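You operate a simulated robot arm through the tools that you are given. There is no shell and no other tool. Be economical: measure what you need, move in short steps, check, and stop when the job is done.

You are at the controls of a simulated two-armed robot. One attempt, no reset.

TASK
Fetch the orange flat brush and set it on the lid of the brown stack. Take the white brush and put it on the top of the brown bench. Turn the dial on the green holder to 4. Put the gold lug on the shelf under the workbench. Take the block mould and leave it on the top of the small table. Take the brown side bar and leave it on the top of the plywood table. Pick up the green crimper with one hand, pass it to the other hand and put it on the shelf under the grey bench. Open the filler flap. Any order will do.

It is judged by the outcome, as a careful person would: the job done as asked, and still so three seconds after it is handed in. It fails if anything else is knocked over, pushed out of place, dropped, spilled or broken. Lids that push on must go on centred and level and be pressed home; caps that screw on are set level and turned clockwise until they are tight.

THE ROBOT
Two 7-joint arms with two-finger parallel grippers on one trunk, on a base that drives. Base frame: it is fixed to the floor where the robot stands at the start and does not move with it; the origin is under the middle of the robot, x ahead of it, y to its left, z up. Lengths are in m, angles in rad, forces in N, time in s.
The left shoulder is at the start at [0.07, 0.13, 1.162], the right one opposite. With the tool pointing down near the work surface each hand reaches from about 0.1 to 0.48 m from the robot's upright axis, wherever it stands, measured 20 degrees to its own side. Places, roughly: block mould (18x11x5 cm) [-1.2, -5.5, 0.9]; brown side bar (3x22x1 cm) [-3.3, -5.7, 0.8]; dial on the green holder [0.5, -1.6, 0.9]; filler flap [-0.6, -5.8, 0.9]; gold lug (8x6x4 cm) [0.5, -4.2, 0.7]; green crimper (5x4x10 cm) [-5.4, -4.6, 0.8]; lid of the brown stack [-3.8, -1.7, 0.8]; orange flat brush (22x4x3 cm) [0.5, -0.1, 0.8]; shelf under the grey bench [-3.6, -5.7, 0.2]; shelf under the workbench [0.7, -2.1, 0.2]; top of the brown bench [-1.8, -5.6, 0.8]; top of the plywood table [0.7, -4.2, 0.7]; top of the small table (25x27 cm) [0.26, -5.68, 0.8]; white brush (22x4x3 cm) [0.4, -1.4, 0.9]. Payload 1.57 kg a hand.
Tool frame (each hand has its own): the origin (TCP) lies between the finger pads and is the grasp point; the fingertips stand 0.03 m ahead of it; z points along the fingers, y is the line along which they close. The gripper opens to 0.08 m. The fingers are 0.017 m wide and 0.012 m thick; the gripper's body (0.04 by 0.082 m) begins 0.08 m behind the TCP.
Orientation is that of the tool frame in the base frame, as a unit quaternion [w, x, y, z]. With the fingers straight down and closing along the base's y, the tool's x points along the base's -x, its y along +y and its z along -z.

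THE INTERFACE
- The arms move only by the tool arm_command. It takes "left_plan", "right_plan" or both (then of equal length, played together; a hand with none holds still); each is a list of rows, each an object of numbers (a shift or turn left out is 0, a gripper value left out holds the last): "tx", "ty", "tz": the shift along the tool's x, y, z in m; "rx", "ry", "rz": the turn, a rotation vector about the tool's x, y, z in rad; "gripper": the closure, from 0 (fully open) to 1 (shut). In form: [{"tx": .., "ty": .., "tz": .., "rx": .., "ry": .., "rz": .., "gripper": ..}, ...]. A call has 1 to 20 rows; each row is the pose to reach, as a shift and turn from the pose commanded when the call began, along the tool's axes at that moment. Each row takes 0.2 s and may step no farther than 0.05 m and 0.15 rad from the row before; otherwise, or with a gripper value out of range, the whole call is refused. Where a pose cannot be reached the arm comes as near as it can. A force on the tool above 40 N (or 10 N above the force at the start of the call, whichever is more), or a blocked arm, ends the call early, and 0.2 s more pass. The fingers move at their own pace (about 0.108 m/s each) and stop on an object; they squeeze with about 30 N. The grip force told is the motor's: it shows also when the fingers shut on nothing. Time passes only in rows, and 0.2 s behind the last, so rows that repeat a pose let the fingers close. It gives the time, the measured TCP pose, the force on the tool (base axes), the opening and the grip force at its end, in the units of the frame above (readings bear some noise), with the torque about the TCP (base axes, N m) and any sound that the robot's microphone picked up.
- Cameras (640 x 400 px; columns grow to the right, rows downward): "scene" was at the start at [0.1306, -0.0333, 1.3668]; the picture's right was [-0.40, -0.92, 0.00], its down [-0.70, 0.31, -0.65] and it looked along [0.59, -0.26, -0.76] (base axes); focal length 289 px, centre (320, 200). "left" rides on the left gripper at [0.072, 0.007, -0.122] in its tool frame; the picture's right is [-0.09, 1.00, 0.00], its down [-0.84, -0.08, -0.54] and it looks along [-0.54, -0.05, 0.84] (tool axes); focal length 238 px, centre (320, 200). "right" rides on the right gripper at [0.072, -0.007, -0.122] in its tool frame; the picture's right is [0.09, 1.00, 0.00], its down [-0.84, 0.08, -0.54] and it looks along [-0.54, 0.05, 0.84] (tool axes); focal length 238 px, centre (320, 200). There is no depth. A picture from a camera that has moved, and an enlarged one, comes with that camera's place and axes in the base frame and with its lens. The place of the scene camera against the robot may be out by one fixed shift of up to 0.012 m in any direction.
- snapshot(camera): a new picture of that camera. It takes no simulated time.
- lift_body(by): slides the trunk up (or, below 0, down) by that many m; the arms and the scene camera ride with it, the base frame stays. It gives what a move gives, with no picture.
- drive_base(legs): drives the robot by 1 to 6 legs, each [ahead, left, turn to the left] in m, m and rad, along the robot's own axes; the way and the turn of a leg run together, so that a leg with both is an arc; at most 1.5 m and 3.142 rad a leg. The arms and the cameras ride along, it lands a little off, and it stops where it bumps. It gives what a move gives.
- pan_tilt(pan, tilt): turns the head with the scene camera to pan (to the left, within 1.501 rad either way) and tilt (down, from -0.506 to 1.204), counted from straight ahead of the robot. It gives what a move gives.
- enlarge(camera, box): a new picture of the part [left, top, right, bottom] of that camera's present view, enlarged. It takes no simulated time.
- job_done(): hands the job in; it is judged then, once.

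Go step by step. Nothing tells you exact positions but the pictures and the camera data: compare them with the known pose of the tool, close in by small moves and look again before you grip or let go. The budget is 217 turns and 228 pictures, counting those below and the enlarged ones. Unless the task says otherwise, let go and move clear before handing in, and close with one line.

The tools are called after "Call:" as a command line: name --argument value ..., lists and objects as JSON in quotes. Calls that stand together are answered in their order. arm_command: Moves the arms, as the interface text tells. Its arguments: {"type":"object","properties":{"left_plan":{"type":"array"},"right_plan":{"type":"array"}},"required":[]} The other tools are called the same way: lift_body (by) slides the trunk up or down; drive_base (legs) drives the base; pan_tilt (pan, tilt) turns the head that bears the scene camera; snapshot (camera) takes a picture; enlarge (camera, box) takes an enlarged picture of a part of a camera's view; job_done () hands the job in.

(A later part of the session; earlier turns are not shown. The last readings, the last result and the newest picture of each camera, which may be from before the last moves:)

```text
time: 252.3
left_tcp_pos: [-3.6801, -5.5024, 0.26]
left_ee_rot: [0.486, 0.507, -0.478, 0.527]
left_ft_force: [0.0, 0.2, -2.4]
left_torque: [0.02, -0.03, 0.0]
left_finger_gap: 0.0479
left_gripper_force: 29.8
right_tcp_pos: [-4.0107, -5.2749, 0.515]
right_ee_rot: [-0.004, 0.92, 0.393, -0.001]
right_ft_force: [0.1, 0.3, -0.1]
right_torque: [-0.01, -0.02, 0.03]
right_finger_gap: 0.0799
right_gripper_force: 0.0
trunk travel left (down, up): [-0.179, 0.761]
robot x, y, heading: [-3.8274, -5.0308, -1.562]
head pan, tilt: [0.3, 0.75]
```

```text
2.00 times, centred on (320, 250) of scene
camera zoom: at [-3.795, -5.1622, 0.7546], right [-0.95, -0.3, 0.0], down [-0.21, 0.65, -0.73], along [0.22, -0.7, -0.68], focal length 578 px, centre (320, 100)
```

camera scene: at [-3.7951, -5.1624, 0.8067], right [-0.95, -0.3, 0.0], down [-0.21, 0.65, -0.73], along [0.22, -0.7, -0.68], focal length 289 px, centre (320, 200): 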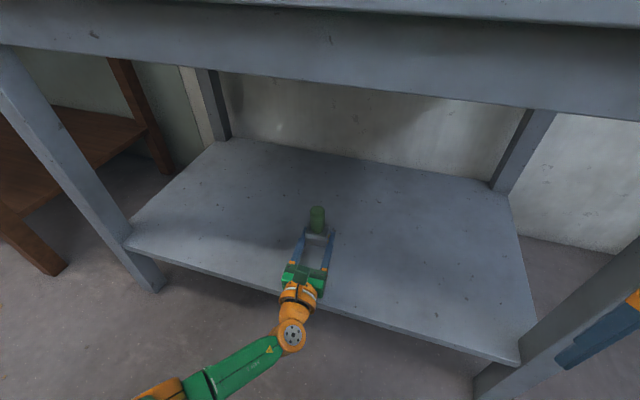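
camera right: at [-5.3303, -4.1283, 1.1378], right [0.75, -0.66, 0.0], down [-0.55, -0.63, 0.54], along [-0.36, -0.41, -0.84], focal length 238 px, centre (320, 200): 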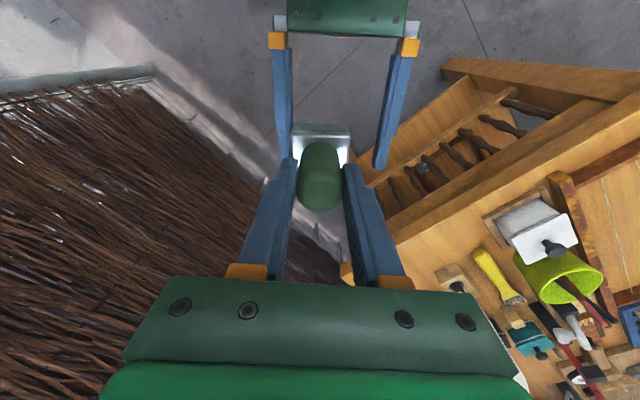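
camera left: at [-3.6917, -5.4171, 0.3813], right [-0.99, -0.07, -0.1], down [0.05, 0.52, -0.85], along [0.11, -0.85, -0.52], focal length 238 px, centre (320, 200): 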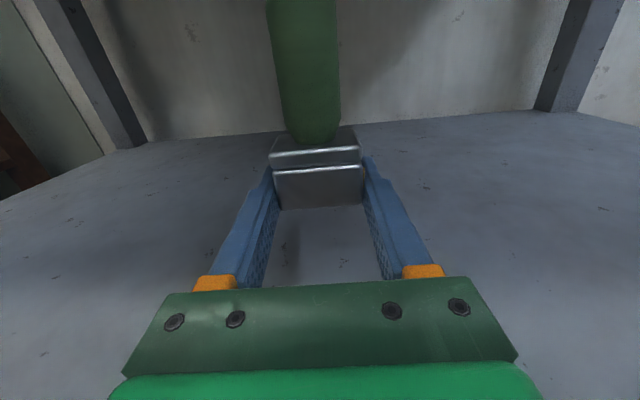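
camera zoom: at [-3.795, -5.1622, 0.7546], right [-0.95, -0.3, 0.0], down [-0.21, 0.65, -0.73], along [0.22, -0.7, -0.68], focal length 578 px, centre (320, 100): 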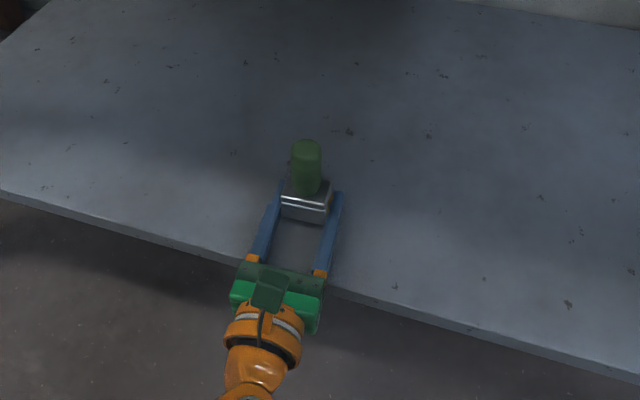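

Call:
lift_body --by -0.01

Call:
lift_body --by -0.006

Call:
lift_body --by -0.005

Call:
snapshot --camera "left"

```text
time: 252.9
left_tcp_pos: [-3.6798, -5.5031, 0.2504]
left_ee_rot: [0.489, 0.505, -0.477, 0.528]
left_ft_force: [-0.2, -2.6, 9.0]
left_torque: [0.67, 0.5, 0.07]
left_finger_gap: 0.0478
left_gripper_force: 30.4
right_tcp_pos: [-4.0128, -5.2744, 0.5056]
right_ee_rot: [-0.004, 0.92, 0.393, -0.001]
right_ft_force: [-0.4, 0.8, 0.0]
right_torque: [0.01, 0.02, -0.02]
right_finger_gap: 0.0799
right_gripper_force: 0.0
trunk travel left (down, up): [-0.169, 0.771]
robot x, y, heading: [-3.8301, -5.0322, -1.565]
head pan, tilt: [0.3, 0.75]
```

```text
time: 253.4
left_tcp_pos: [-3.6793, -5.503, 0.252]
left_ee_rot: [0.492, 0.504, -0.472, 0.53]
left_ft_force: [-1.4, 7.5, 21.4]
left_torque: [1.63, 1.02, -0.31]
left_finger_gap: 0.0476
left_gripper_force: 29.7
right_tcp_pos: [-4.0118, -5.2742, 0.5006]
right_ee_rot: [-0.003, 0.92, 0.393, -0.001]
right_ft_force: [-0.8, 0.9, 0.1]
right_torque: [0.01, 0.02, -0.03]
right_finger_gap: 0.08
right_gripper_force: 0.1
trunk travel left (down, up): [-0.164, 0.776]
robot x, y, heading: [-3.8306, -5.0305, -1.563]
head pan, tilt: [0.3, 0.75]
stopped: the force on the tool passed its limit at 42 N (the readings are from after the stop); the commanded pose is now the measured one
```

```text
time: 253.8
left_tcp_pos: [-3.679, -5.5046, 0.2523]
left_ee_rot: [0.495, 0.503, -0.468, 0.532]
left_ft_force: [-1.0, 9.1, 22.6]
left_torque: [1.72, 0.89, -0.21]
left_finger_gap: 0.048
left_gripper_force: 30.2
right_tcp_pos: [-4.0124, -5.2729, 0.4983]
right_ee_rot: [-0.004, 0.919, 0.394, -0.002]
right_ft_force: [0.3, 0.3, -0.1]
right_torque: [-0.02, 0.0, -0.02]
right_finger_gap: 0.0799
right_gripper_force: 0.1
trunk travel left (down, up): [-0.161, 0.779]
robot x, y, heading: [-3.8291, -5.0299, -1.563]
head pan, tilt: [0.3, 0.75]
stopped: the force on the tool passed its limit at 44 N (the readings are from after the stop); the commanded pose is now the measured one
```

```text
119 pictures are left
camera left: at [-3.6941, -5.3788, 0.3168], right [-0.99, -0.08, -0.09], down [0.04, 0.5, -0.87], along [0.11, -0.86, -0.49], focal length 238 px, centre (320, 200)
```

left: 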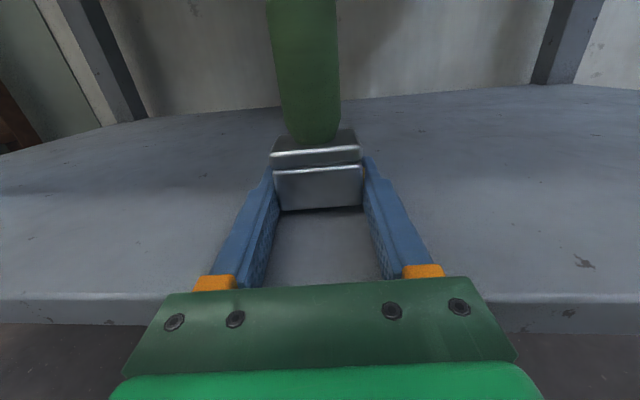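

The palm touched the shelf edge (the torque shows contact about 7 cm behind the TCP). I'll lift slightly, pull back 2 cm, level the pitch and lower again.

Call:
lift_body --by 0.015

Call:
arm_command --left_plan '[{"tz": -0.01, "ry": -0.02}, {"tz": -0.022, "ry": -0.042}, {"tz": -0.022, "ry": -0.042}]'

Call:
lift_body --by -0.01

Call:
lift_body --by -0.006

Call:
snapshot --camera "left"

```text
time: 254.4
left_tcp_pos: [-3.6794, -5.5044, 0.2629]
left_ee_rot: [0.492, 0.505, -0.472, 0.529]
left_ft_force: [-0.6, -0.8, -1.8]
left_torque: [0.01, 0.01, 0.01]
left_finger_gap: 0.0478
left_gripper_force: 29.6
right_tcp_pos: [-4.0111, -5.2743, 0.5112]
right_ee_rot: [-0.005, 0.919, 0.393, -0.001]
right_ft_force: [0.0, -0.7, 0.1]
right_torque: [0.0, 0.02, -0.02]
right_finger_gap: 0.0798
right_gripper_force: 0.0
trunk travel left (down, up): [-0.176, 0.764]
robot x, y, heading: [-3.8311, -5.0251, -1.561]
head pan, tilt: [0.3, 0.75]
```

```text
time: 255.2
left_tcp_pos: [-3.6831, -5.4827, 0.2634]
left_ee_rot: [0.483, 0.515, -0.483, 0.518]
left_ft_force: [0.1, -0.4, -2.9]
left_torque: [-0.03, -0.02, 0.01]
left_finger_gap: 0.0481
left_gripper_force: 30.5
right_tcp_pos: [-4.0116, -5.2736, 0.5119]
right_ee_rot: [-0.006, 0.92, 0.393, -0.002]
right_ft_force: [0.0, -0.6, 0.6]
right_torque: [0.01, 0.01, 0.05]
right_finger_gap: 0.0799
right_gripper_force: 0.0
trunk travel left (down, up): [-0.176, 0.764]
robot x, y, heading: [-3.8268, -5.0331, -1.564]
head pan, tilt: [0.3, 0.75]
```

```text
time: 255.8
left_tcp_pos: [-3.6816, -5.4835, 0.2527]
left_ee_rot: [0.482, 0.516, -0.482, 0.519]
left_ft_force: [-0.2, 0.2, -1.9]
left_torque: [0.02, -0.02, 0.0]
left_finger_gap: 0.0477
left_gripper_force: 29.9
right_tcp_pos: [-4.0122, -5.2752, 0.5019]
right_ee_rot: [-0.005, 0.92, 0.393, -0.001]
right_ft_force: [0.2, 0.6, 0.6]
right_torque: [0.04, 0.01, -0.01]
right_finger_gap: 0.08
right_gripper_force: 0.2
trunk travel left (down, up): [-0.166, 0.774]
robot x, y, heading: [-3.828, -5.031, -1.567]
head pan, tilt: [0.3, 0.75]
```

```text
time: 256.4
left_tcp_pos: [-3.6808, -5.4827, 0.2501]
left_ee_rot: [0.483, 0.515, -0.48, 0.52]
left_ft_force: [0.3, -1.1, 13.5]
left_torque: [0.71, 0.46, 0.01]
left_finger_gap: 0.0479
left_gripper_force: 30.5
right_tcp_pos: [-4.012, -5.2737, 0.4965]
right_ee_rot: [-0.004, 0.919, 0.394, 0.0]
right_ft_force: [0.2, 0.1, -1.2]
right_torque: [0.01, 0.0, 0.0]
right_finger_gap: 0.0797
right_gripper_force: 0.1
trunk travel left (down, up): [-0.16, 0.78]
robot x, y, heading: [-3.8286, -5.0315, -1.56]
head pan, tilt: [0.3, 0.75]
```

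```text
118 pictures are left
camera left: at [-3.696, -5.361, 0.3194], right [-0.99, -0.07, -0.09], down [0.04, 0.54, -0.84], along [0.11, -0.84, -0.53], focal length 238 px, centre (320, 200)
```

left: 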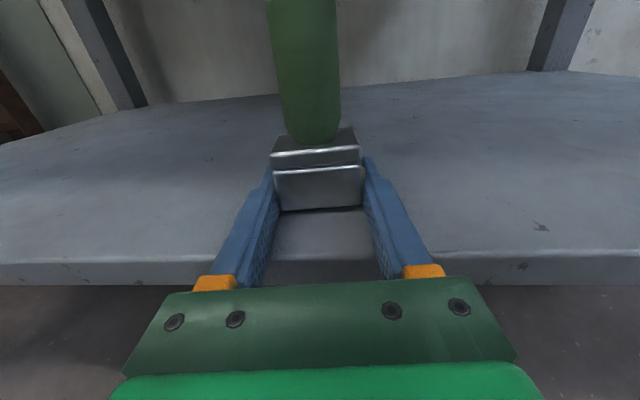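

The fingers themselves now rest on the shelf edge with the base just at the surface. I'll open the left hand gently and check.

Call:
arm_command --left_plan '[{"gripper": 0.37}, {"gripper": 0.33}, {"gripper": 0.28}, {"gripper": 0.2}, {"gripper": 0.1}, {"gripper": 0.0}]'

Call:
snapshot --camera "left"

Call:
enlarge --camera "scene" --box '[240, 150, 400, 350]'

```text
time: 257.8
left_tcp_pos: [-3.6816, -5.4817, 0.2495]
left_ee_rot: [0.483, 0.515, -0.48, 0.52]
left_ft_force: [11.7, 1.6, 22.8]
left_torque: [0.99, 0.82, -0.47]
left_finger_gap: 0.069
left_gripper_force: 0.1
right_tcp_pos: [-4.0115, -5.2738, 0.4979]
right_ee_rot: [-0.003, 0.919, 0.394, 0.0]
right_ft_force: [-0.7, -0.3, 0.1]
right_torque: [-0.02, -0.01, 0.01]
right_finger_gap: 0.08
right_gripper_force: 0.0
trunk travel left (down, up): [-0.16, 0.78]
robot x, y, heading: [-3.8313, -5.0283, -1.563]
head pan, tilt: [0.3, 0.75]
```

```text
117 pictures are left
camera left: at [-3.6957, -5.3603, 0.3193], right [-0.99, -0.07, -0.09], down [0.04, 0.54, -0.84], along [0.11, -0.84, -0.53], focal length 238 px, centre (320, 200)
```

left: 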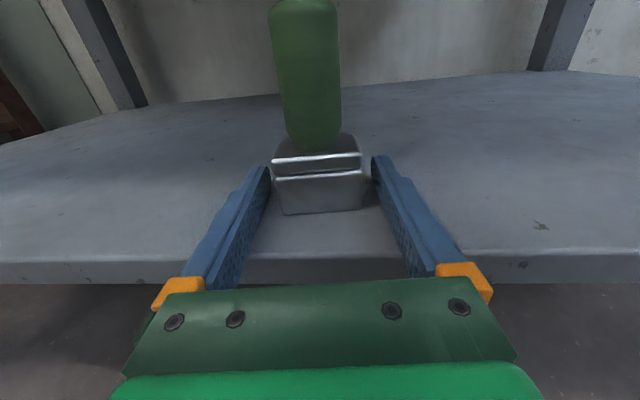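

```text
2.00 times, centred on (320, 250) of scene
camera zoom: at [-3.7952, -5.1587, 0.7367], right [-0.95, -0.3, 0.0], down [-0.21, 0.65, -0.73], along [0.22, -0.7, -0.68], focal length 578 px, centre (320, 100)
```

zoom: 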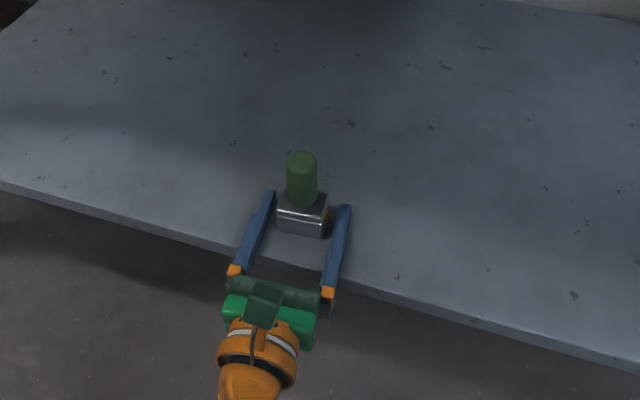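

The crimper stands upright on the shelf. I'll rise 1.5 cm, back away straight and confirm.

Call:
lift_body --by 0.015

Call:
drive_base --legs '[[-0.4, 0, 0]]'

Call:
pan_tilt --pan 0.1 --tilt 0.6

Call:
snapshot --camera "scene"

```text
time: 258.4
left_tcp_pos: [-3.6823, -5.4831, 0.2612]
left_ee_rot: [0.482, 0.516, -0.483, 0.517]
left_ft_force: [0.4, 0.7, 0.5]
left_torque: [0.01, 0.0, -0.04]
left_finger_gap: 0.0799
left_gripper_force: 0.0
right_tcp_pos: [-4.0123, -5.2746, 0.5119]
right_ee_rot: [-0.005, 0.92, 0.393, -0.001]
right_ft_force: [-0.8, -0.2, -0.4]
right_torque: [0.0, 0.02, 0.04]
right_finger_gap: 0.0803
right_gripper_force: 0.1
trunk travel left (down, up): [-0.175, 0.765]
robot x, y, heading: [-3.8305, -5.0307, -1.564]
head pan, tilt: [0.3, 0.75]
```

```text
time: 260.9
left_tcp_pos: [-3.6857, -5.0735, 0.2609]
left_ee_rot: [0.484, 0.514, -0.483, 0.518]
left_ft_force: [0.1, -0.4, -0.2]
left_torque: [0.02, 0.02, -0.03]
left_finger_gap: 0.0799
left_gripper_force: 0.1
right_tcp_pos: [-4.0158, -4.8649, 0.5102]
right_ee_rot: [-0.004, 0.92, 0.391, -0.001]
right_ft_force: [-1.0, 0.0, 0.3]
right_torque: [0.0, -0.01, 0.03]
right_finger_gap: 0.0799
right_gripper_force: 0.1
trunk travel left (down, up): [-0.175, 0.765]
robot x, y, heading: [-3.8307, -4.6211, -1.568]
head pan, tilt: [0.3, 0.75]
```

```text
time: 261.6
left_tcp_pos: [-3.6872, -5.0744, 0.2608]
left_ee_rot: [0.484, 0.514, -0.484, 0.517]
left_ft_force: [0.3, -0.7, -0.1]
left_torque: [0.0, 0.02, -0.02]
left_finger_gap: 0.08
left_gripper_force: 0.1
right_tcp_pos: [-4.0157, -4.8651, 0.5109]
right_ee_rot: [-0.005, 0.921, 0.391, -0.001]
right_ft_force: [-0.2, 0.4, 0.6]
right_torque: [-0.01, 0.03, -0.01]
right_finger_gap: 0.0799
right_gripper_force: 0.0
trunk travel left (down, up): [-0.175, 0.765]
robot x, y, heading: [-3.8353, -4.6232, -1.573]
head pan, tilt: [0.099, 0.6]
```

```text
115 pictures are left
camera scene: at [-3.8135, -4.7613, 0.7638], right [-0.99, -0.1, 0.0], down [-0.06, 0.56, -0.82], along [0.08, -0.82, -0.57], focal length 289 px, centre (320, 200)
```

scene: 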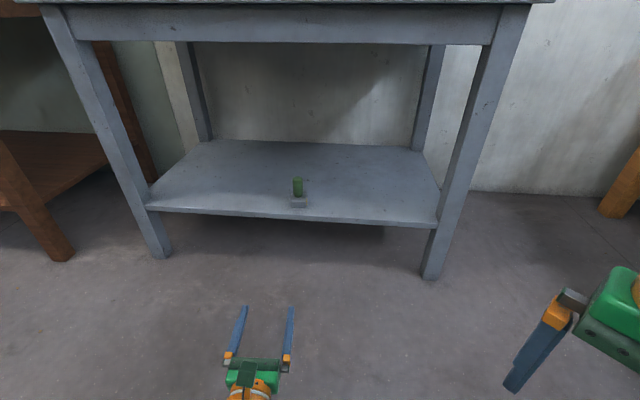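

The crimper is on the shelf. Next is the side bar on the grey bench: I'll raise the trunk and turn the left hand back to pointing down.

Call:
lift_body --by 0.4

Call:
lift_body --by 0.35

Call:
arm_command --left_plan '[{"tz": -0.01, "rx": -0.0756, "ry": -0.0756, "rz": 0.0756}, {"tz": -0.02, "rx": -0.151, "ry": -0.151, "rz": 0.151}, {"tz": -0.03, "rx": -0.227, "ry": -0.227, "rz": 0.227}, {"tz": -0.04, "rx": -0.302, "ry": -0.302, "rz": 0.302}, {"tz": -0.05, "rx": -0.378, "ry": -0.378, "rz": 0.378}, {"tz": -0.06, "rx": -0.453, "ry": -0.453, "rz": 0.453}, {"tz": -0.07, "rx": -0.529, "ry": -0.529, "rz": 0.529}, {"tz": -0.08, "rx": -0.605, "ry": -0.605, "rz": 0.605}, {"tz": -0.09, "rx": -0.68, "ry": -0.68, "rz": 0.68}, {"tz": -0.1, "rx": -0.756, "ry": -0.756, "rz": 0.756}, {"tz": -0.1, "rx": -0.831, "ry": -0.831, "rz": 0.831}, {"tz": -0.1, "rx": -0.907, "ry": -0.907, "rz": 0.907}, {"tz": -0.1, "rx": -0.982, "ry": -0.982, "rz": 0.982}, {"tz": -0.1, "rx": -1.058, "ry": -1.058, "rz": 1.058}, {"tz": -0.1, "rx": -1.134, "ry": -1.134, "rz": 1.134}, {"tz": -0.1, "rx": -1.209, "ry": -1.209, "rz": 1.209}]'

Call:
drive_base --legs '[[0, 0.4, 0]]'

Call:
pan_tilt --pan 0.0 --tilt 0.6

Call:
snapshot --camera "scene"

```text
time: 265.5
left_tcp_pos: [-3.6868, -5.0749, 0.6611]
left_ee_rot: [0.484, 0.515, -0.483, 0.518]
left_ft_force: [-0.4, -1.4, 0.1]
left_torque: [-0.01, 0.01, -0.01]
left_finger_gap: 0.0799
left_gripper_force: 0.1
right_tcp_pos: [-4.015, -4.865, 0.9111]
right_ee_rot: [-0.005, 0.921, 0.39, -0.001]
right_ft_force: [-0.2, -0.1, 0.2]
right_torque: [0.01, -0.01, 0.0]
right_finger_gap: 0.0801
right_gripper_force: 0.0
trunk travel left (down, up): [-0.575, 0.365]
robot x, y, heading: [-3.8327, -4.6207, -1.569]
head pan, tilt: [0.099, 0.6]
```

```text
time: 268.9
left_tcp_pos: [-3.6863, -5.0747, 1.0119]
left_ee_rot: [0.483, 0.515, -0.483, 0.518]
left_ft_force: [0.0, 0.5, -1.1]
left_torque: [0.02, -0.02, -0.02]
left_finger_gap: 0.0803
left_gripper_force: 0.1
right_tcp_pos: [-4.015, -4.8657, 1.2618]
right_ee_rot: [-0.005, 0.921, 0.39, -0.002]
right_ft_force: [0.0, 1.1, 0.3]
right_torque: [0.0, 0.02, 0.0]
right_finger_gap: 0.0801
right_gripper_force: 0.0
trunk travel left (down, up): [-0.925, 0.015]
robot x, y, heading: [-3.8343, -4.6217, -1.567]
head pan, tilt: [0.099, 0.6]
```

```text
time: 272.3
left_tcp_pos: [-3.6983, -4.9093, 0.9918]
left_ee_rot: [-0.007, -0.043, 0.999, -0.014]
left_ft_force: [0.3, 0.0, 0.5]
left_torque: [-0.01, 0.03, 0.0]
left_finger_gap: 0.0801
left_gripper_force: 0.1
left hand out of reach, approached as far as the arm can: row 14, 15, 16
right_tcp_pos: [-4.0151, -4.8643, 1.2624]
right_ee_rot: [-0.005, 0.92, 0.391, -0.001]
right_ft_force: [-0.2, -0.4, -0.9]
right_torque: [-0.05, 0.01, -0.01]
right_finger_gap: 0.0801
right_gripper_force: 0.1
trunk travel left (down, up): [-0.925, 0.015]
robot x, y, heading: [-3.8304, -4.6201, -1.567]
head pan, tilt: [0.099, 0.6]
```

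```text
time: 274.8
left_tcp_pos: [-3.298, -4.9062, 0.9921]
left_ee_rot: [-0.007, -0.048, 0.999, -0.016]
left_ft_force: [-0.5, 0.1, 0.6]
left_torque: [0.02, 0.0, 0.02]
left_finger_gap: 0.0802
left_gripper_force: 0.1
right_tcp_pos: [-3.6147, -4.8631, 1.2606]
right_ee_rot: [-0.005, 0.919, 0.394, 0.0]
right_ft_force: [-0.6, 0.5, 0.6]
right_torque: [0.01, -0.03, 0.0]
right_finger_gap: 0.0801
right_gripper_force: 0.1
trunk travel left (down, up): [-0.925, 0.015]
robot x, y, heading: [-3.4303, -4.6169, -1.563]
head pan, tilt: [0.099, 0.6]
```

```text
time: 275.5
left_tcp_pos: [-3.2967, -4.9056, 0.9926]
left_ee_rot: [-0.007, -0.047, 0.999, -0.015]
left_ft_force: [0.4, 0.6, 0.9]
left_torque: [0.02, 0.02, 0.02]
left_finger_gap: 0.0801
left_gripper_force: 0.0
right_tcp_pos: [-3.6132, -4.8645, 1.2612]
right_ee_rot: [-0.004, 0.919, 0.394, -0.001]
right_ft_force: [0.1, 0.3, 0.1]
right_torque: [0.0, 0.0, -0.02]
right_finger_gap: 0.0799
right_gripper_force: 0.1
trunk travel left (down, up): [-0.925, 0.015]
robot x, y, heading: [-3.4342, -4.6194, -1.56]
head pan, tilt: [0.0, 0.6]
```

```text
114 pictures are left
camera scene: at [-3.4215, -4.7594, 1.5139], right [-1.0, -0.01, 0.0], down [-0.01, 0.56, -0.82], along [0.01, -0.82, -0.57], focal length 289 px, centre (320, 200)
```

scene: 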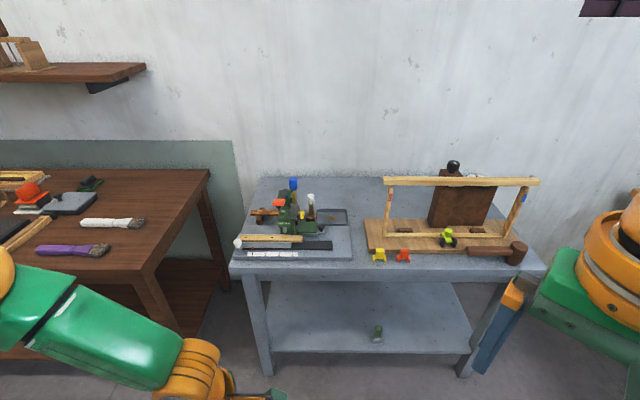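

Call:
enlarge --camera "scene" --box '[220, 165, 380, 275]'

Call:
enlarge --camera "scene" --box '[350, 150, 550, 280]'

```text
3.64 times, centred on (300, 220) of scene
camera zoom: at [-3.4215, -4.7594, 1.5139], right [-1.0, -0.01, 0.0], down [-0.01, 0.56, -0.82], along [0.01, -0.82, -0.57], focal length 1050 px, centre (393, 127)
```

zoom: 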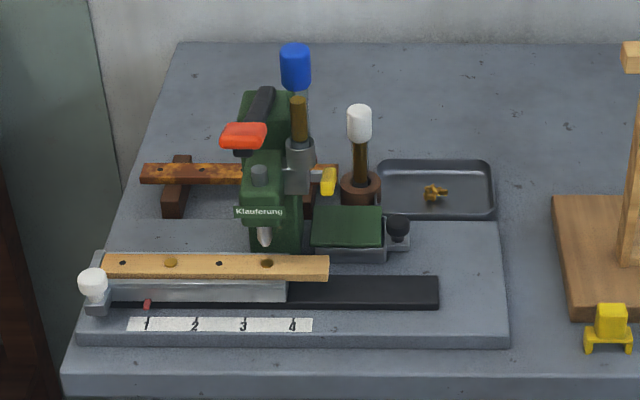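

```text
3.08 times, centred on (450, 215) of scene
camera zoom: at [-3.4215, -4.7594, 1.5139], right [-1.0, -0.01, 0.0], down [-0.01, 0.56, -0.82], along [0.01, -0.82, -0.57], focal length 888 px, centre (-80, 154)
```

zoom: 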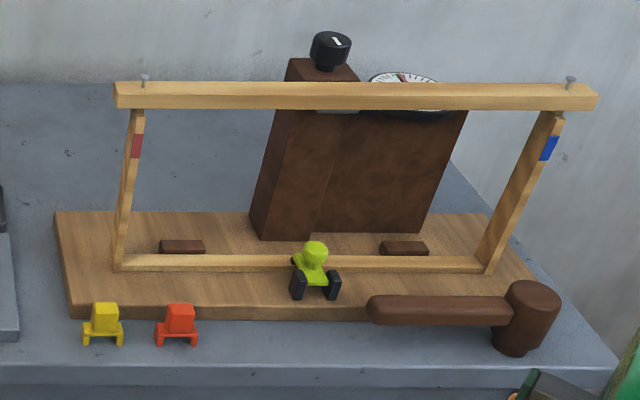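

The brown side bar is the dark bar on two small supports behind the green press, at about y -5.705, x -3.14 to -3.36. It's far back, so I'll test how far the left arm can reach with the tool down.

Call:
arm_command --left_plan '[{"tz": -0.03, "ty": -0.03}, {"tz": -0.06, "ty": -0.06}, {"tz": -0.09, "ty": -0.09}, {"tz": -0.1, "ty": -0.12}, {"tz": -0.1, "ty": -0.15}, {"tz": -0.1, "ty": -0.18}, {"tz": -0.1, "ty": -0.21}, {"tz": -0.1, "ty": -0.24}, {"tz": -0.1, "ty": -0.27}, {"tz": -0.1, "ty": -0.3}, {"tz": -0.1, "ty": -0.3}]'

```text
time: 277.9
left_tcp_pos: [-3.3214, -4.9031, 1.0275]
left_ee_rot: [-0.005, -0.047, 0.999, -0.02]
left_ft_force: [-0.1, -0.1, -0.5]
left_torque: [0.0, -0.01, 0.0]
left_finger_gap: 0.0799
left_gripper_force: 0.0
left hand out of reach, approached as far as the arm can: row 1, 2, 3, 4, 5, 6, 7, 8, 9, 10, 11
right_tcp_pos: [-3.6136, -4.8635, 1.2604]
right_ee_rot: [-0.005, 0.919, 0.394, -0.001]
right_ft_force: [0.6, 0.5, -0.3]
right_torque: [0.0, 0.03, -0.02]
right_finger_gap: 0.08
right_gripper_force: 0.0
trunk travel left (down, up): [-0.925, 0.015]
robot x, y, heading: [-3.4309, -4.62, -1.556]
head pan, tilt: [0.0, 0.6]
```

The left arm sits at a joint limit after the flip. I'll turn the wrist back towards neutral and try again.

Call:
arm_command --left_plan '[{"rz": 0.14}, {"rz": 0.28}, {"rz": 0.42}, {"rz": 0.56}, {"rz": 0.7}, {"rz": 0.84}, {"rz": 0.98}, {"rz": 1.12}, {"rz": 1.26}, {"rz": 1.4}, {"rz": 1.52}]'

Call:
snapshot --camera "scene"

```text
time: 280.3
left_tcp_pos: [-3.3709, -4.8293, 1.0466]
left_ee_rot: [-0.019, 0.58, 0.815, -0.009]
left_ft_force: [0.5, -0.8, 0.0]
left_torque: [-0.02, 0.02, 0.02]
left_finger_gap: 0.08
left_gripper_force: 0.0
left hand out of reach, approached as far as the arm can: row 1, 2, 3, 4, 5, 6, 7, 8, 9, 10, 11
right_tcp_pos: [-3.613, -4.8645, 1.262]
right_ee_rot: [-0.004, 0.919, 0.394, -0.001]
right_ft_force: [0.5, -0.1, 0.1]
right_torque: [0.02, 0.04, -0.02]
right_finger_gap: 0.0799
right_gripper_force: 0.1
trunk travel left (down, up): [-0.925, 0.015]
robot x, y, heading: [-3.4308, -4.6146, -1.562]
head pan, tilt: [0.0, 0.6]
```

```text
111 pictures are left
camera scene: at [-3.4207, -4.7593, 1.5139], right [-1.0, -0.01, 0.0], down [-0.01, 0.56, -0.83], along [0.01, -0.82, -0.56], focal length 289 px, centre (320, 200)
```

scene: 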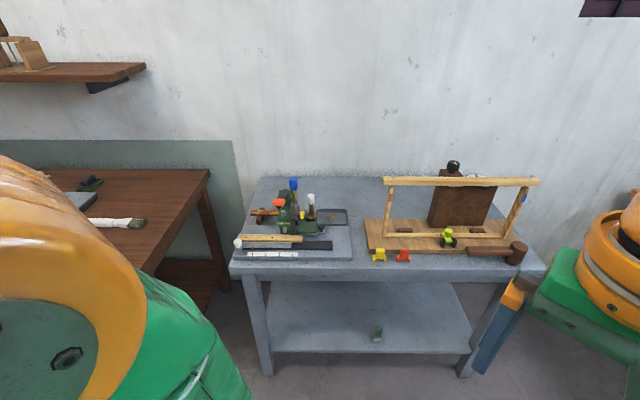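

Call:
arm_command --left_plan '[{"tz": -0.03}, {"tz": -0.06}, {"tz": -0.09}, {"tz": -0.12}, {"tz": -0.15}, {"tz": -0.15}]'

Call:
snapshot --camera "right"

Call:
pan_tilt --pan 0.9 --tilt 0.6

Call:
snapshot --camera "scene"

```text
time: 281.7
left_tcp_pos: [-3.3643, -4.8308, 1.1934]
left_ee_rot: [-0.018, 0.579, 0.815, -0.007]
left_ft_force: [0.4, -0.6, 0.2]
left_torque: [0.03, -0.04, -0.05]
left_finger_gap: 0.08
left_gripper_force: 0.2
right_tcp_pos: [-3.613, -4.8644, 1.2609]
right_ee_rot: [-0.005, 0.919, 0.393, 0.0]
right_ft_force: [0.2, 0.4, 0.1]
right_torque: [0.02, 0.0, -0.01]
right_finger_gap: 0.0799
right_gripper_force: 0.0
trunk travel left (down, up): [-0.925, 0.015]
robot x, y, heading: [-3.4318, -4.619, -1.563]
head pan, tilt: [0.0, 0.6]
```

```text
110 pictures are left
camera right: at [-3.5678, -4.8083, 1.3832], right [0.79, -0.62, -0.01], down [-0.52, -0.66, 0.54], along [-0.34, -0.42, -0.84], focal length 238 px, centre (320, 200)
```

right: 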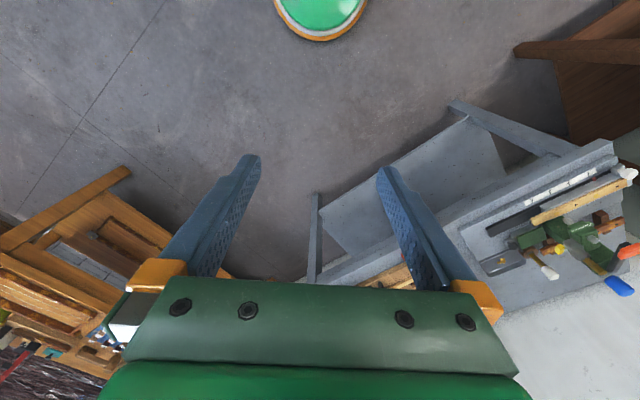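

```text
time: 282.9
left_tcp_pos: [-3.365, -4.8299, 1.1941]
left_ee_rot: [-0.019, 0.579, 0.815, -0.006]
left_ft_force: [0.6, 0.1, 0.1]
left_torque: [-0.02, -0.03, 0.01]
left_finger_gap: 0.0798
left_gripper_force: 0.0
right_tcp_pos: [-3.612, -4.8642, 1.2612]
right_ee_rot: [-0.005, 0.919, 0.394, -0.001]
right_ft_force: [-0.3, 0.3, 0.0]
right_torque: [-0.03, 0.0, 0.01]
right_finger_gap: 0.08
right_gripper_force: 0.1
trunk travel left (down, up): [-0.925, 0.015]
robot x, y, heading: [-3.4313, -4.6195, -1.56]
head pan, tilt: [0.901, 0.6]
```

```text
109 pictures are left
camera scene: at [-3.3516, -4.7252, 1.5139], right [-0.61, -0.79, 0.0], down [-0.45, 0.35, -0.83], along [0.65, -0.51, -0.56], focal length 289 px, centre (320, 200)
```

scene: 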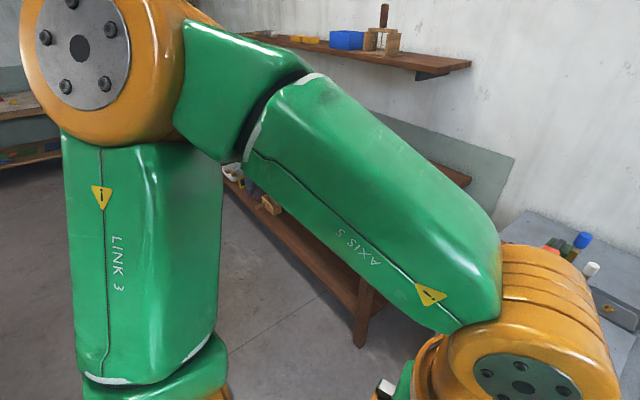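

The elbow is back in its normal position. I'll extend ahead while turning the hand to the grasp orientation, as a reach test.

Call:
arm_command --left_plan '[{"tx": -0.025, "ty": 0.002, "rz": -0.12}, {"tx": -0.05, "ty": 0.004, "rz": -0.24}, {"tx": -0.075, "ty": 0.006, "rz": -0.36}, {"tx": -0.1, "ty": 0.008, "rz": -0.48}, {"tx": -0.125, "ty": 0.011, "rz": -0.6}, {"tx": -0.15, "ty": 0.013, "rz": -0.72}, {"tx": -0.175, "ty": 0.016, "rz": -0.84}, {"tx": -0.2, "ty": 0.018, "rz": -0.96}, {"tx": -0.22, "ty": 0.02, "rz": -1.08}, {"tx": -0.241, "ty": 0.022, "rz": -1.2}, {"tx": -0.26, "ty": 0.022, "rz": -1.2}, {"tx": -0.28, "ty": 0.022, "rz": -1.2}, {"tx": -0.31, "ty": 0.01, "rz": -1.2}, {"tx": -0.34, "ty": 0.0, "rz": -1.2}]'

```text
time: 285.9
left_tcp_pos: [-3.2555, -5.0929, 1.1861]
left_ee_rot: [-0.018, 0.018, 1.0, 0.005]
left_ft_force: [0.2, 0.6, 0.0]
left_torque: [0.0, 0.02, -0.03]
left_finger_gap: 0.0799
left_gripper_force: 0.1
left hand out of reach, approached as far as the arm can: row 13, 14
right_tcp_pos: [-3.6124, -4.8637, 1.2609]
right_ee_rot: [-0.006, 0.919, 0.394, -0.001]
right_ft_force: [0.7, -0.3, 0.2]
right_torque: [-0.02, -0.02, 0.0]
right_finger_gap: 0.08
right_gripper_force: 0.1
trunk travel left (down, up): [-0.925, 0.015]
robot x, y, heading: [-3.432, -4.6194, -1.564]
head pan, tilt: [0.901, 0.6]
```

Call:
arm_command --left_plan '[{"tz": 0.03}, {"tz": 0.06}, {"tz": 0.09, "ty": -0.01}, {"tz": 0.1, "ty": -0.03}, {"tz": 0.1, "ty": -0.05}, {"tz": 0.1, "ty": -0.07}, {"tz": 0.1, "ty": -0.09}, {"tz": 0.1, "ty": -0.11}]'

```text
time: 287.7
left_tcp_pos: [-3.2603, -5.106, 1.0832]
left_ee_rot: [-0.018, 0.018, 1.0, 0.007]
left_ft_force: [0.1, 0.3, -0.1]
left_torque: [0.0, 0.0, 0.01]
left_finger_gap: 0.08
left_gripper_force: 0.1
left hand out of reach, approached as far as the arm can: row 4, 5, 6, 7, 8
right_tcp_pos: [-3.6128, -4.8648, 1.2608]
right_ee_rot: [-0.005, 0.919, 0.393, -0.001]
right_ft_force: [-0.2, 0.0, 1.8]
right_torque: [-0.02, 0.02, 0.0]
right_finger_gap: 0.08
right_gripper_force: 0.1
trunk travel left (down, up): [-0.925, 0.015]
robot x, y, heading: [-3.4297, -4.623, -1.559]
head pan, tilt: [0.901, 0.6]
```

The tool-down reach is about 0.49 m ahead, just short. The left hand's camera would also foul the press, so I'll use the right hand at the bar's free left end. First I'll retract the left hand and turn the right hand, then drive closer for a good look.

Call:
arm_command --left_plan '[{"ty": 0.03, "tz": -0.02}, {"ty": 0.06, "tz": -0.04}, {"ty": 0.09, "tz": -0.06}, {"ty": 0.12, "tz": -0.08}, {"ty": 0.15, "tz": -0.1}, {"ty": 0.18, "tz": -0.1}, {"ty": 0.2, "tz": -0.1}]' --right_plan '[{"rz": 0.11}, {"rz": 0.22}, {"rz": 0.33}, {"rz": 0.44}, {"rz": 0.55}, {"rz": 0.66}, {"rz": 0.77}]'

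Call:
drive_base --legs '[[0, 0.44, 0], [0.4, 0, 0]]'

Call:
pan_tilt --pan -0.25 --tilt 0.75

Call:
snapshot --camera "scene"

Call:
snapshot --camera "right"

```text
time: 289.3
left_tcp_pos: [-3.2489, -4.9074, 1.1875]
left_ee_rot: [-0.016, 0.019, 1.0, 0.005]
left_ft_force: [-0.8, 0.5, -0.4]
left_torque: [0.0, 0.02, 0.01]
left_finger_gap: 0.08
left_gripper_force: 0.1
right_tcp_pos: [-3.6119, -4.8642, 1.2612]
right_ee_rot: [-0.004, 1.0, 0.02, -0.003]
right_ft_force: [-0.1, -0.3, -0.5]
right_torque: [0.01, 0.03, -0.03]
right_finger_gap: 0.0802
right_gripper_force: 0.0
trunk travel left (down, up): [-0.925, 0.015]
robot x, y, heading: [-3.4325, -4.6191, -1.562]
head pan, tilt: [0.901, 0.6]
```

```text
time: 294.1
left_tcp_pos: [-2.8004, -5.3015, 1.189]
left_ee_rot: [-0.018, 0.016, 1.0, 0.004]
left_ft_force: [-0.2, -0.1, -0.1]
left_torque: [0.0, -0.02, 0.0]
left_finger_gap: 0.0798
left_gripper_force: 0.0
right_tcp_pos: [-3.1624, -5.2584, 1.261]
right_ee_rot: [-0.003, 1.0, 0.023, -0.003]
right_ft_force: [-0.3, 0.0, 0.5]
right_torque: [-0.04, 0.01, -0.03]
right_finger_gap: 0.08
right_gripper_force: 0.0
trunk travel left (down, up): [-0.925, 0.015]
robot x, y, heading: [-2.9827, -5.0125, -1.556]
head pan, tilt: [0.901, 0.6]
```

```text
time: 295.4
left_tcp_pos: [-2.8, -5.3024, 1.1869]
left_ee_rot: [-0.017, 0.016, 1.0, 0.006]
left_ft_force: [-0.2, 0.2, -0.3]
left_torque: [-0.03, 0.0, -0.03]
left_finger_gap: 0.08
left_gripper_force: 0.0
right_tcp_pos: [-3.1618, -5.2616, 1.2599]
right_ee_rot: [-0.005, 1.0, 0.023, -0.003]
right_ft_force: [0.4, -0.4, 0.8]
right_torque: [-0.01, 0.01, 0.02]
right_finger_gap: 0.08
right_gripper_force: 0.1
trunk travel left (down, up): [-0.925, 0.015]
robot x, y, heading: [-2.9848, -5.0161, -1.563]
head pan, tilt: [-0.25, 0.75]
```

```text
108 pictures are left
camera scene: at [-2.9919, -5.1476, 1.501], right [-0.97, 0.23, 0.0], down [0.16, 0.66, -0.73], along [-0.17, -0.71, -0.68], focal length 289 px, centre (320, 200)
```

scene: 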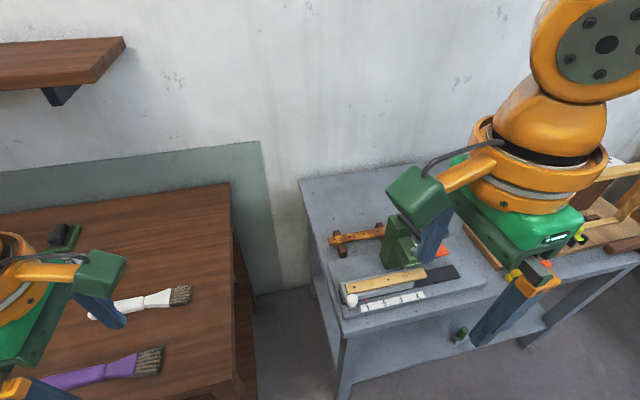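

```text
107 pictures are left
camera right: at [-3.0911, -5.252, 1.3823], right [0.14, -0.99, -0.01], down [-0.83, -0.12, 0.55], along [-0.54, -0.07, -0.84], focal length 238 px, centre (320, 200)
```

right: 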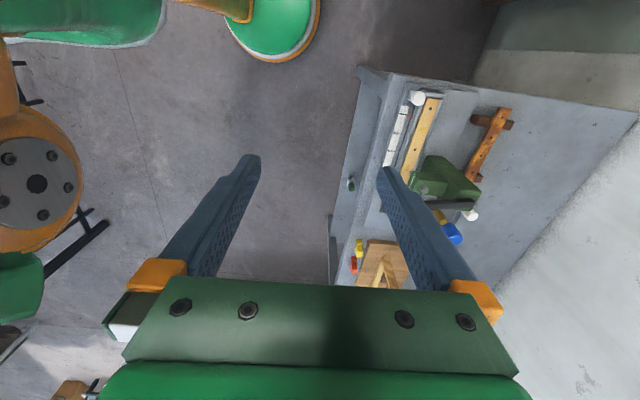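

Call:
enlarge --camera "right" --box '[340, 60, 540, 250]'

Call:
enlarge --camera "scene" --box '[300, 170, 480, 330]'

```text
2.11 times, centred on (440, 155) of right
camera zoom: at [-3.0911, -5.252, 1.3823], right [0.14, -0.99, -0.01], down [-0.83, -0.12, 0.55], along [-0.54, -0.07, -0.84], focal length 502 px, centre (67, 295)
```

zoom: 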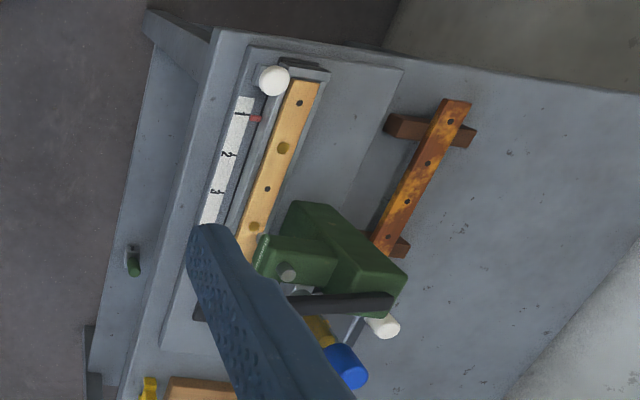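

```text
2.50 times, centred on (390, 250) of scene
camera zoom: at [-2.9919, -5.1476, 1.501], right [-0.97, 0.23, 0.0], down [0.16, 0.66, -0.73], along [-0.17, -0.71, -0.68], focal length 722 px, centre (145, 75)
```

zoom: 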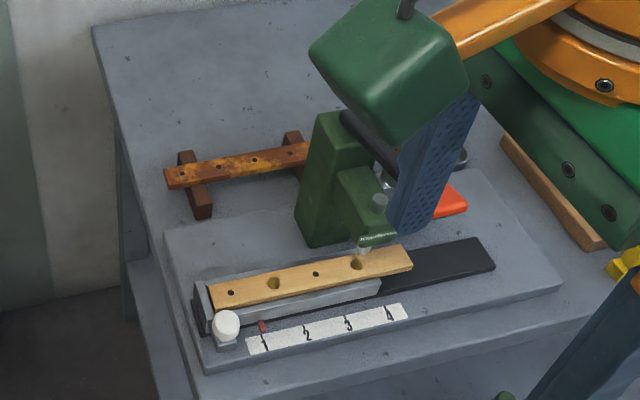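

The bar's left end is at (-3.153, -5.70). I'll grip it at x≈-3.225, between its left support and the press. First I'll extend the right arm, raise the left, and move the base into place.

Call:
arm_command --right_plan '[{"tz": 0.025, "ty": 0.02}, {"tz": 0.05, "ty": 0.04}, {"tz": 0.075, "ty": 0.06}, {"tz": 0.1, "ty": 0.09}, {"tz": 0.125, "ty": 0.12}, {"tz": 0.15, "ty": 0.15, "rx": -0.05}, {"tz": 0.15, "ty": 0.18, "rx": -0.1}, {"tz": 0.15, "ty": 0.2, "rx": -0.15}, {"tz": 0.15, "ty": 0.22, "rx": -0.2}, {"tz": 0.15, "ty": 0.22, "rx": -0.2}]' --left_plan '[{"tz": -0.02}, {"tz": -0.04}, {"tz": -0.06}, {"tz": -0.08}, {"tz": -0.08}, {"tz": -0.08}, {"tz": -0.08}, {"tz": -0.08}, {"tz": -0.08}, {"tz": -0.08}]'

Call:
drive_base --legs '[[0, -0.065, 0], [0.175, 0, 0]]'

Call:
snapshot --camera "right"

Call:
snapshot --camera "scene"

```text
time: 297.6
left_tcp_pos: [-2.798, -5.3052, 1.2672]
left_ee_rot: [-0.017, 0.016, 1.0, 0.006]
left_ft_force: [0.8, -0.1, -0.5]
left_torque: [0.03, -0.02, 0.01]
left_finger_gap: 0.08
left_gripper_force: 0.1
right_tcp_pos: [-3.156, -5.4793, 1.1085]
right_ee_rot: [0.098, 0.995, 0.023, 0.0]
right_ft_force: [0.4, -0.2, 0.0]
right_torque: [0.02, 0.01, 0.01]
right_finger_gap: 0.0799
right_gripper_force: 0.0
trunk travel left (down, up): [-0.925, 0.015]
robot x, y, heading: [-2.9809, -5.0178, -1.56]
head pan, tilt: [-0.25, 0.75]
```

```text
time: 299.7
left_tcp_pos: [-2.8629, -5.4754, 1.2676]
left_ee_rot: [-0.017, 0.015, 1.0, 0.004]
left_ft_force: [-0.4, 0.6, 0.4]
left_torque: [-0.05, -0.04, 0.0]
left_finger_gap: 0.0799
left_gripper_force: 0.0
right_tcp_pos: [-3.2191, -5.648, 1.1111]
right_ee_rot: [0.099, 0.995, 0.023, 0.002]
right_ft_force: [0.7, 1.2, 0.3]
right_torque: [-0.04, 0.01, -0.01]
right_finger_gap: 0.0801
right_gripper_force: 0.1
trunk travel left (down, up): [-0.925, 0.015]
robot x, y, heading: [-3.0463, -5.1907, -1.559]
head pan, tilt: [-0.25, 0.75]
```

```text
104 pictures are left
camera right: at [-3.1496, -5.6151, 1.2295], right [0.14, -0.97, 0.2], down [-0.84, -0.01, 0.55], along [-0.53, -0.24, -0.81], focal length 238 px, centre (320, 200)
```

right: 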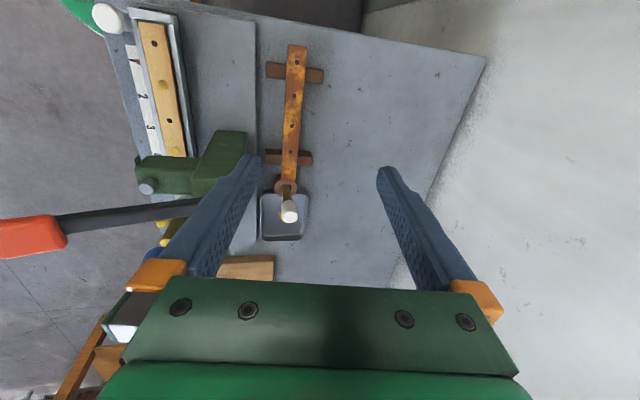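

```text
103 pictures are left
camera scene: at [-3.0566, -5.3167, 1.5014], right [-0.97, 0.23, 0.0], down [0.16, 0.66, -0.73], along [-0.17, -0.71, -0.68], focal length 289 px, centre (320, 200)
```

scene: 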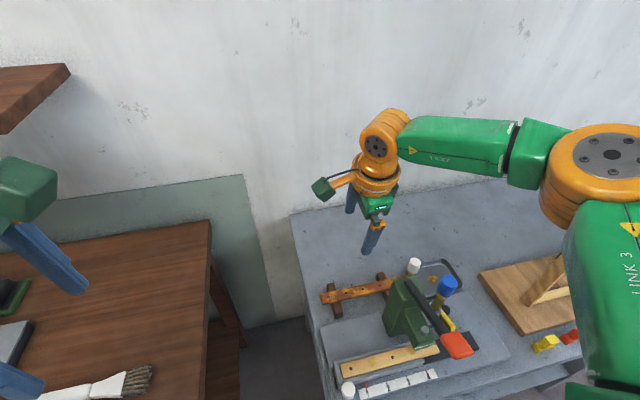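

The press's blue handle is too tall (z≈1.05) for the right forearm to pass, but the left forearm comes in from the clear side. I'll retract the right arm, shift the base right and use the left hand. The bar is really at y≈-5.664, z≈0.83.

Call:
arm_command --right_plan '[{"tz": -0.04, "rx": 0.05}, {"tz": -0.08, "ty": -0.03, "rx": 0.1}, {"tz": -0.11, "ty": -0.06, "rx": 0.15}, {"tz": -0.14, "ty": -0.09, "rx": 0.2}, {"tz": -0.14, "ty": -0.12, "rx": 0.2}, {"tz": -0.14, "ty": -0.15, "rx": 0.2}, {"tz": -0.14, "ty": -0.18, "rx": 0.2}, {"tz": -0.14, "ty": -0.2, "rx": 0.2}]'

Call:
drive_base --legs '[[-0.06, 0, 0], [0, -0.345, 0]]'

Call:
arm_command --left_plan '[{"tz": 0.03}, {"tz": 0.06}, {"tz": 0.09, "ty": -0.02}, {"tz": 0.12, "ty": -0.05}, {"tz": 0.15, "ty": -0.08}, {"tz": 0.17, "ty": -0.11}, {"tz": 0.17, "ty": -0.14}, {"tz": 0.17, "ty": -0.165}, {"tz": 0.17, "ty": -0.185}, {"tz": 0.17, "ty": -0.185}]'

Call:
snapshot --camera "left"

Call:
snapshot --camera "scene"

```text
time: 301.5
left_tcp_pos: [-2.8622, -5.4779, 1.2677]
left_ee_rot: [-0.018, 0.016, 1.0, 0.004]
left_ft_force: [-0.2, 0.0, -0.2]
left_torque: [0.0, -0.03, 0.01]
left_finger_gap: 0.0799
left_gripper_force: 0.1
right_tcp_pos: [-3.2275, -5.4295, 1.2092]
right_ee_rot: [-0.002, 1.0, 0.022, -0.002]
right_ft_force: [-0.1, 1.0, 0.4]
right_torque: [0.01, -0.02, -0.03]
right_finger_gap: 0.0802
right_gripper_force: 0.1
trunk travel left (down, up): [-0.925, 0.015]
robot x, y, heading: [-3.0454, -5.1893, -1.557]
head pan, tilt: [-0.25, 0.75]
```

```text
time: 304.3
left_tcp_pos: [-3.2059, -5.424, 1.2659]
left_ee_rot: [-0.02, 0.014, 1.0, 0.006]
left_ft_force: [-0.8, -0.7, 0.6]
left_torque: [-0.01, 0.02, 0.0]
left_finger_gap: 0.08
left_gripper_force: 0.0
right_tcp_pos: [-3.5708, -5.377, 1.2093]
right_ee_rot: [-0.003, 1.0, 0.024, -0.004]
right_ft_force: [0.7, -0.7, -0.3]
right_torque: [0.0, 0.02, -0.02]
right_finger_gap: 0.0801
right_gripper_force: 0.1
trunk travel left (down, up): [-0.925, 0.015]
robot x, y, heading: [-3.3942, -5.1346, -1.549]
head pan, tilt: [-0.25, 0.75]
```

```text
time: 306.5
left_tcp_pos: [-3.219, -5.6074, 1.0962]
left_ee_rot: [-0.018, 0.015, 1.0, 0.005]
left_ft_force: [0.0, 0.2, -0.6]
left_torque: [0.02, 0.0, 0.0]
left_finger_gap: 0.08
left_gripper_force: 0.0
right_tcp_pos: [-3.5746, -5.3773, 1.2095]
right_ee_rot: [-0.002, 1.0, 0.024, -0.002]
right_ft_force: [0.5, 0.7, -1.3]
right_torque: [-0.02, 0.01, -0.02]
right_finger_gap: 0.0801
right_gripper_force: 0.0
trunk travel left (down, up): [-0.925, 0.015]
robot x, y, heading: [-3.3941, -5.1357, -1.554]
head pan, tilt: [-0.25, 0.75]
```

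```text
102 pictures are left
camera left: at [-3.2847, -5.5989, 1.2179], right [0.12, 0.99, 0.01], down [0.85, -0.11, 0.51], along [0.51, -0.06, -0.86], focal length 238 px, centre (320, 200)
```

left: 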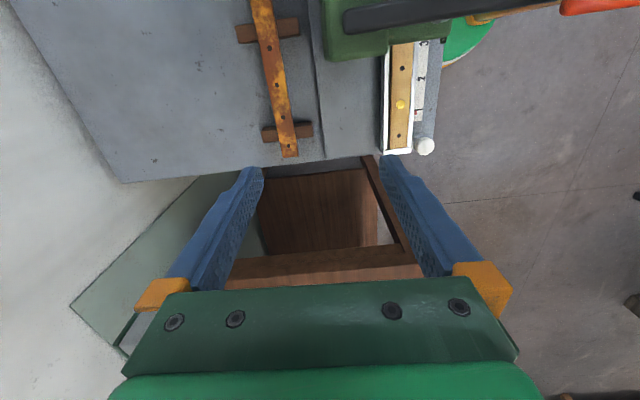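

```text
101 pictures are left
camera scene: at [-3.403, -5.2674, 1.501], right [-0.97, 0.23, 0.0], down [0.16, 0.66, -0.73], along [-0.17, -0.71, -0.68], focal length 289 px, centre (320, 200)
```

scene: 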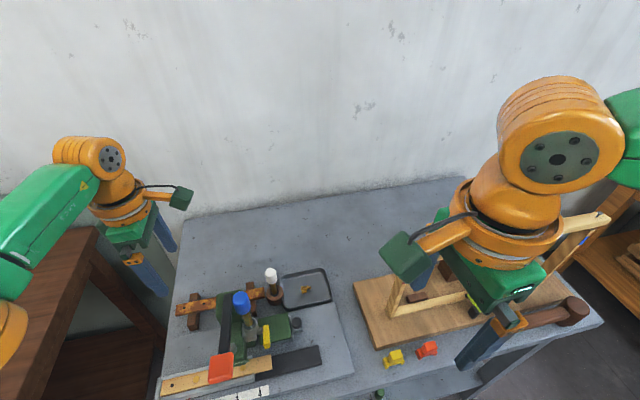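

The left hand lines up with the bar at x≈-3.22. I'll straighten it slightly, drive ahead 5.7 cm and lower 0.2 m.

Call:
arm_command --left_plan '[{"tx": 0.004, "ry": -0.036, "rz": -0.03, "gripper": 0.2}, {"tx": 0.004, "ry": -0.036, "rz": -0.03, "gripper": 0.2}]'

Call:
drive_base --legs '[[0.057, 0, 0]]'

Call:
lift_body --by -0.2

Call:
snapshot --camera "left"

Call:
snapshot --camera "scene"

```text
time: 307.1
left_tcp_pos: [-3.2231, -5.6067, 1.0938]
left_ee_rot: [0.0, -0.001, 1.0, 0.006]
left_ft_force: [-0.8, -0.2, 0.2]
left_torque: [-0.02, 0.0, 0.03]
left_finger_gap: 0.0636
left_gripper_force: 0.0
right_tcp_pos: [-3.5752, -5.3766, 1.2084]
right_ee_rot: [-0.003, 1.0, 0.025, -0.002]
right_ft_force: [-0.2, 0.8, -0.2]
right_torque: [-0.01, 0.01, 0.0]
right_finger_gap: 0.0801
right_gripper_force: 0.0
trunk travel left (down, up): [-0.925, 0.015]
robot x, y, heading: [-3.3955, -5.1326, -1.552]
head pan, tilt: [-0.25, 0.75]
```

```text
time: 308.1
left_tcp_pos: [-3.2216, -5.6532, 1.0999]
left_ee_rot: [0.001, -0.001, 1.0, 0.001]
left_ft_force: [0.1, 0.6, 0.4]
left_torque: [-0.08, -0.02, 0.02]
left_finger_gap: 0.064
left_gripper_force: 0.1
right_tcp_pos: [-3.5746, -5.4244, 1.2109]
right_ee_rot: [0.001, 1.0, 0.024, -0.001]
right_ft_force: [0.6, 1.2, -0.3]
right_torque: [-0.08, 0.01, 0.0]
right_finger_gap: 0.0799
right_gripper_force: 0.0
trunk travel left (down, up): [-0.925, 0.015]
robot x, y, heading: [-3.3922, -5.1893, -1.55]
head pan, tilt: [-0.25, 0.75]
```

```text
time: 310.3
left_tcp_pos: [-3.2208, -5.6634, 0.8939]
left_ee_rot: [0.0, 0.0, 1.0, 0.005]
left_ft_force: [-0.4, -0.1, 0.2]
left_torque: [0.01, 0.0, 0.02]
left_finger_gap: 0.0639
left_gripper_force: 0.0
right_tcp_pos: [-3.5731, -5.4322, 1.0086]
right_ee_rot: [-0.002, 1.0, 0.025, -0.002]
right_ft_force: [0.0, 0.3, -0.8]
right_torque: [0.02, 0.01, 0.01]
right_finger_gap: 0.0801
right_gripper_force: 0.0
trunk travel left (down, up): [-0.725, 0.215]
robot x, y, heading: [-3.3937, -5.1927, -1.55]
head pan, tilt: [-0.25, 0.75]
```

```text
100 pictures are left
camera left: at [-3.2924, -5.6571, 1.0154], right [0.09, 1.0, 0.01], down [0.84, -0.08, 0.54], along [0.54, -0.04, -0.84], focal length 238 px, centre (320, 200)
```

left: 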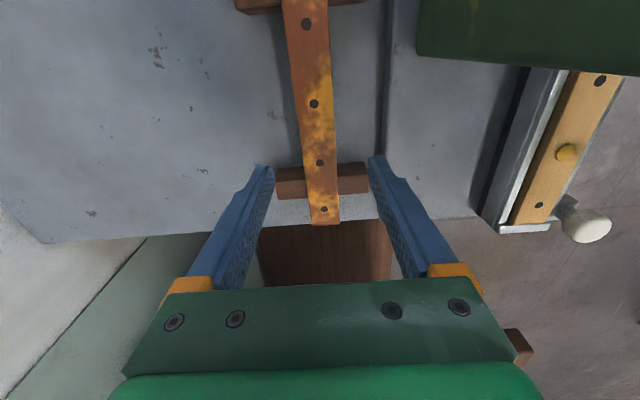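

```text
99 pictures are left
camera scene: at [-3.4018, -5.3241, 1.301], right [-0.97, 0.23, 0.0], down [0.16, 0.66, -0.73], along [-0.17, -0.71, -0.68], focal length 289 px, centre (320, 200)
```

scene: 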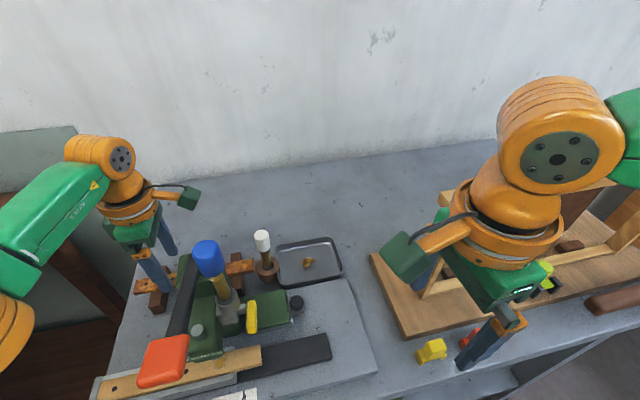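

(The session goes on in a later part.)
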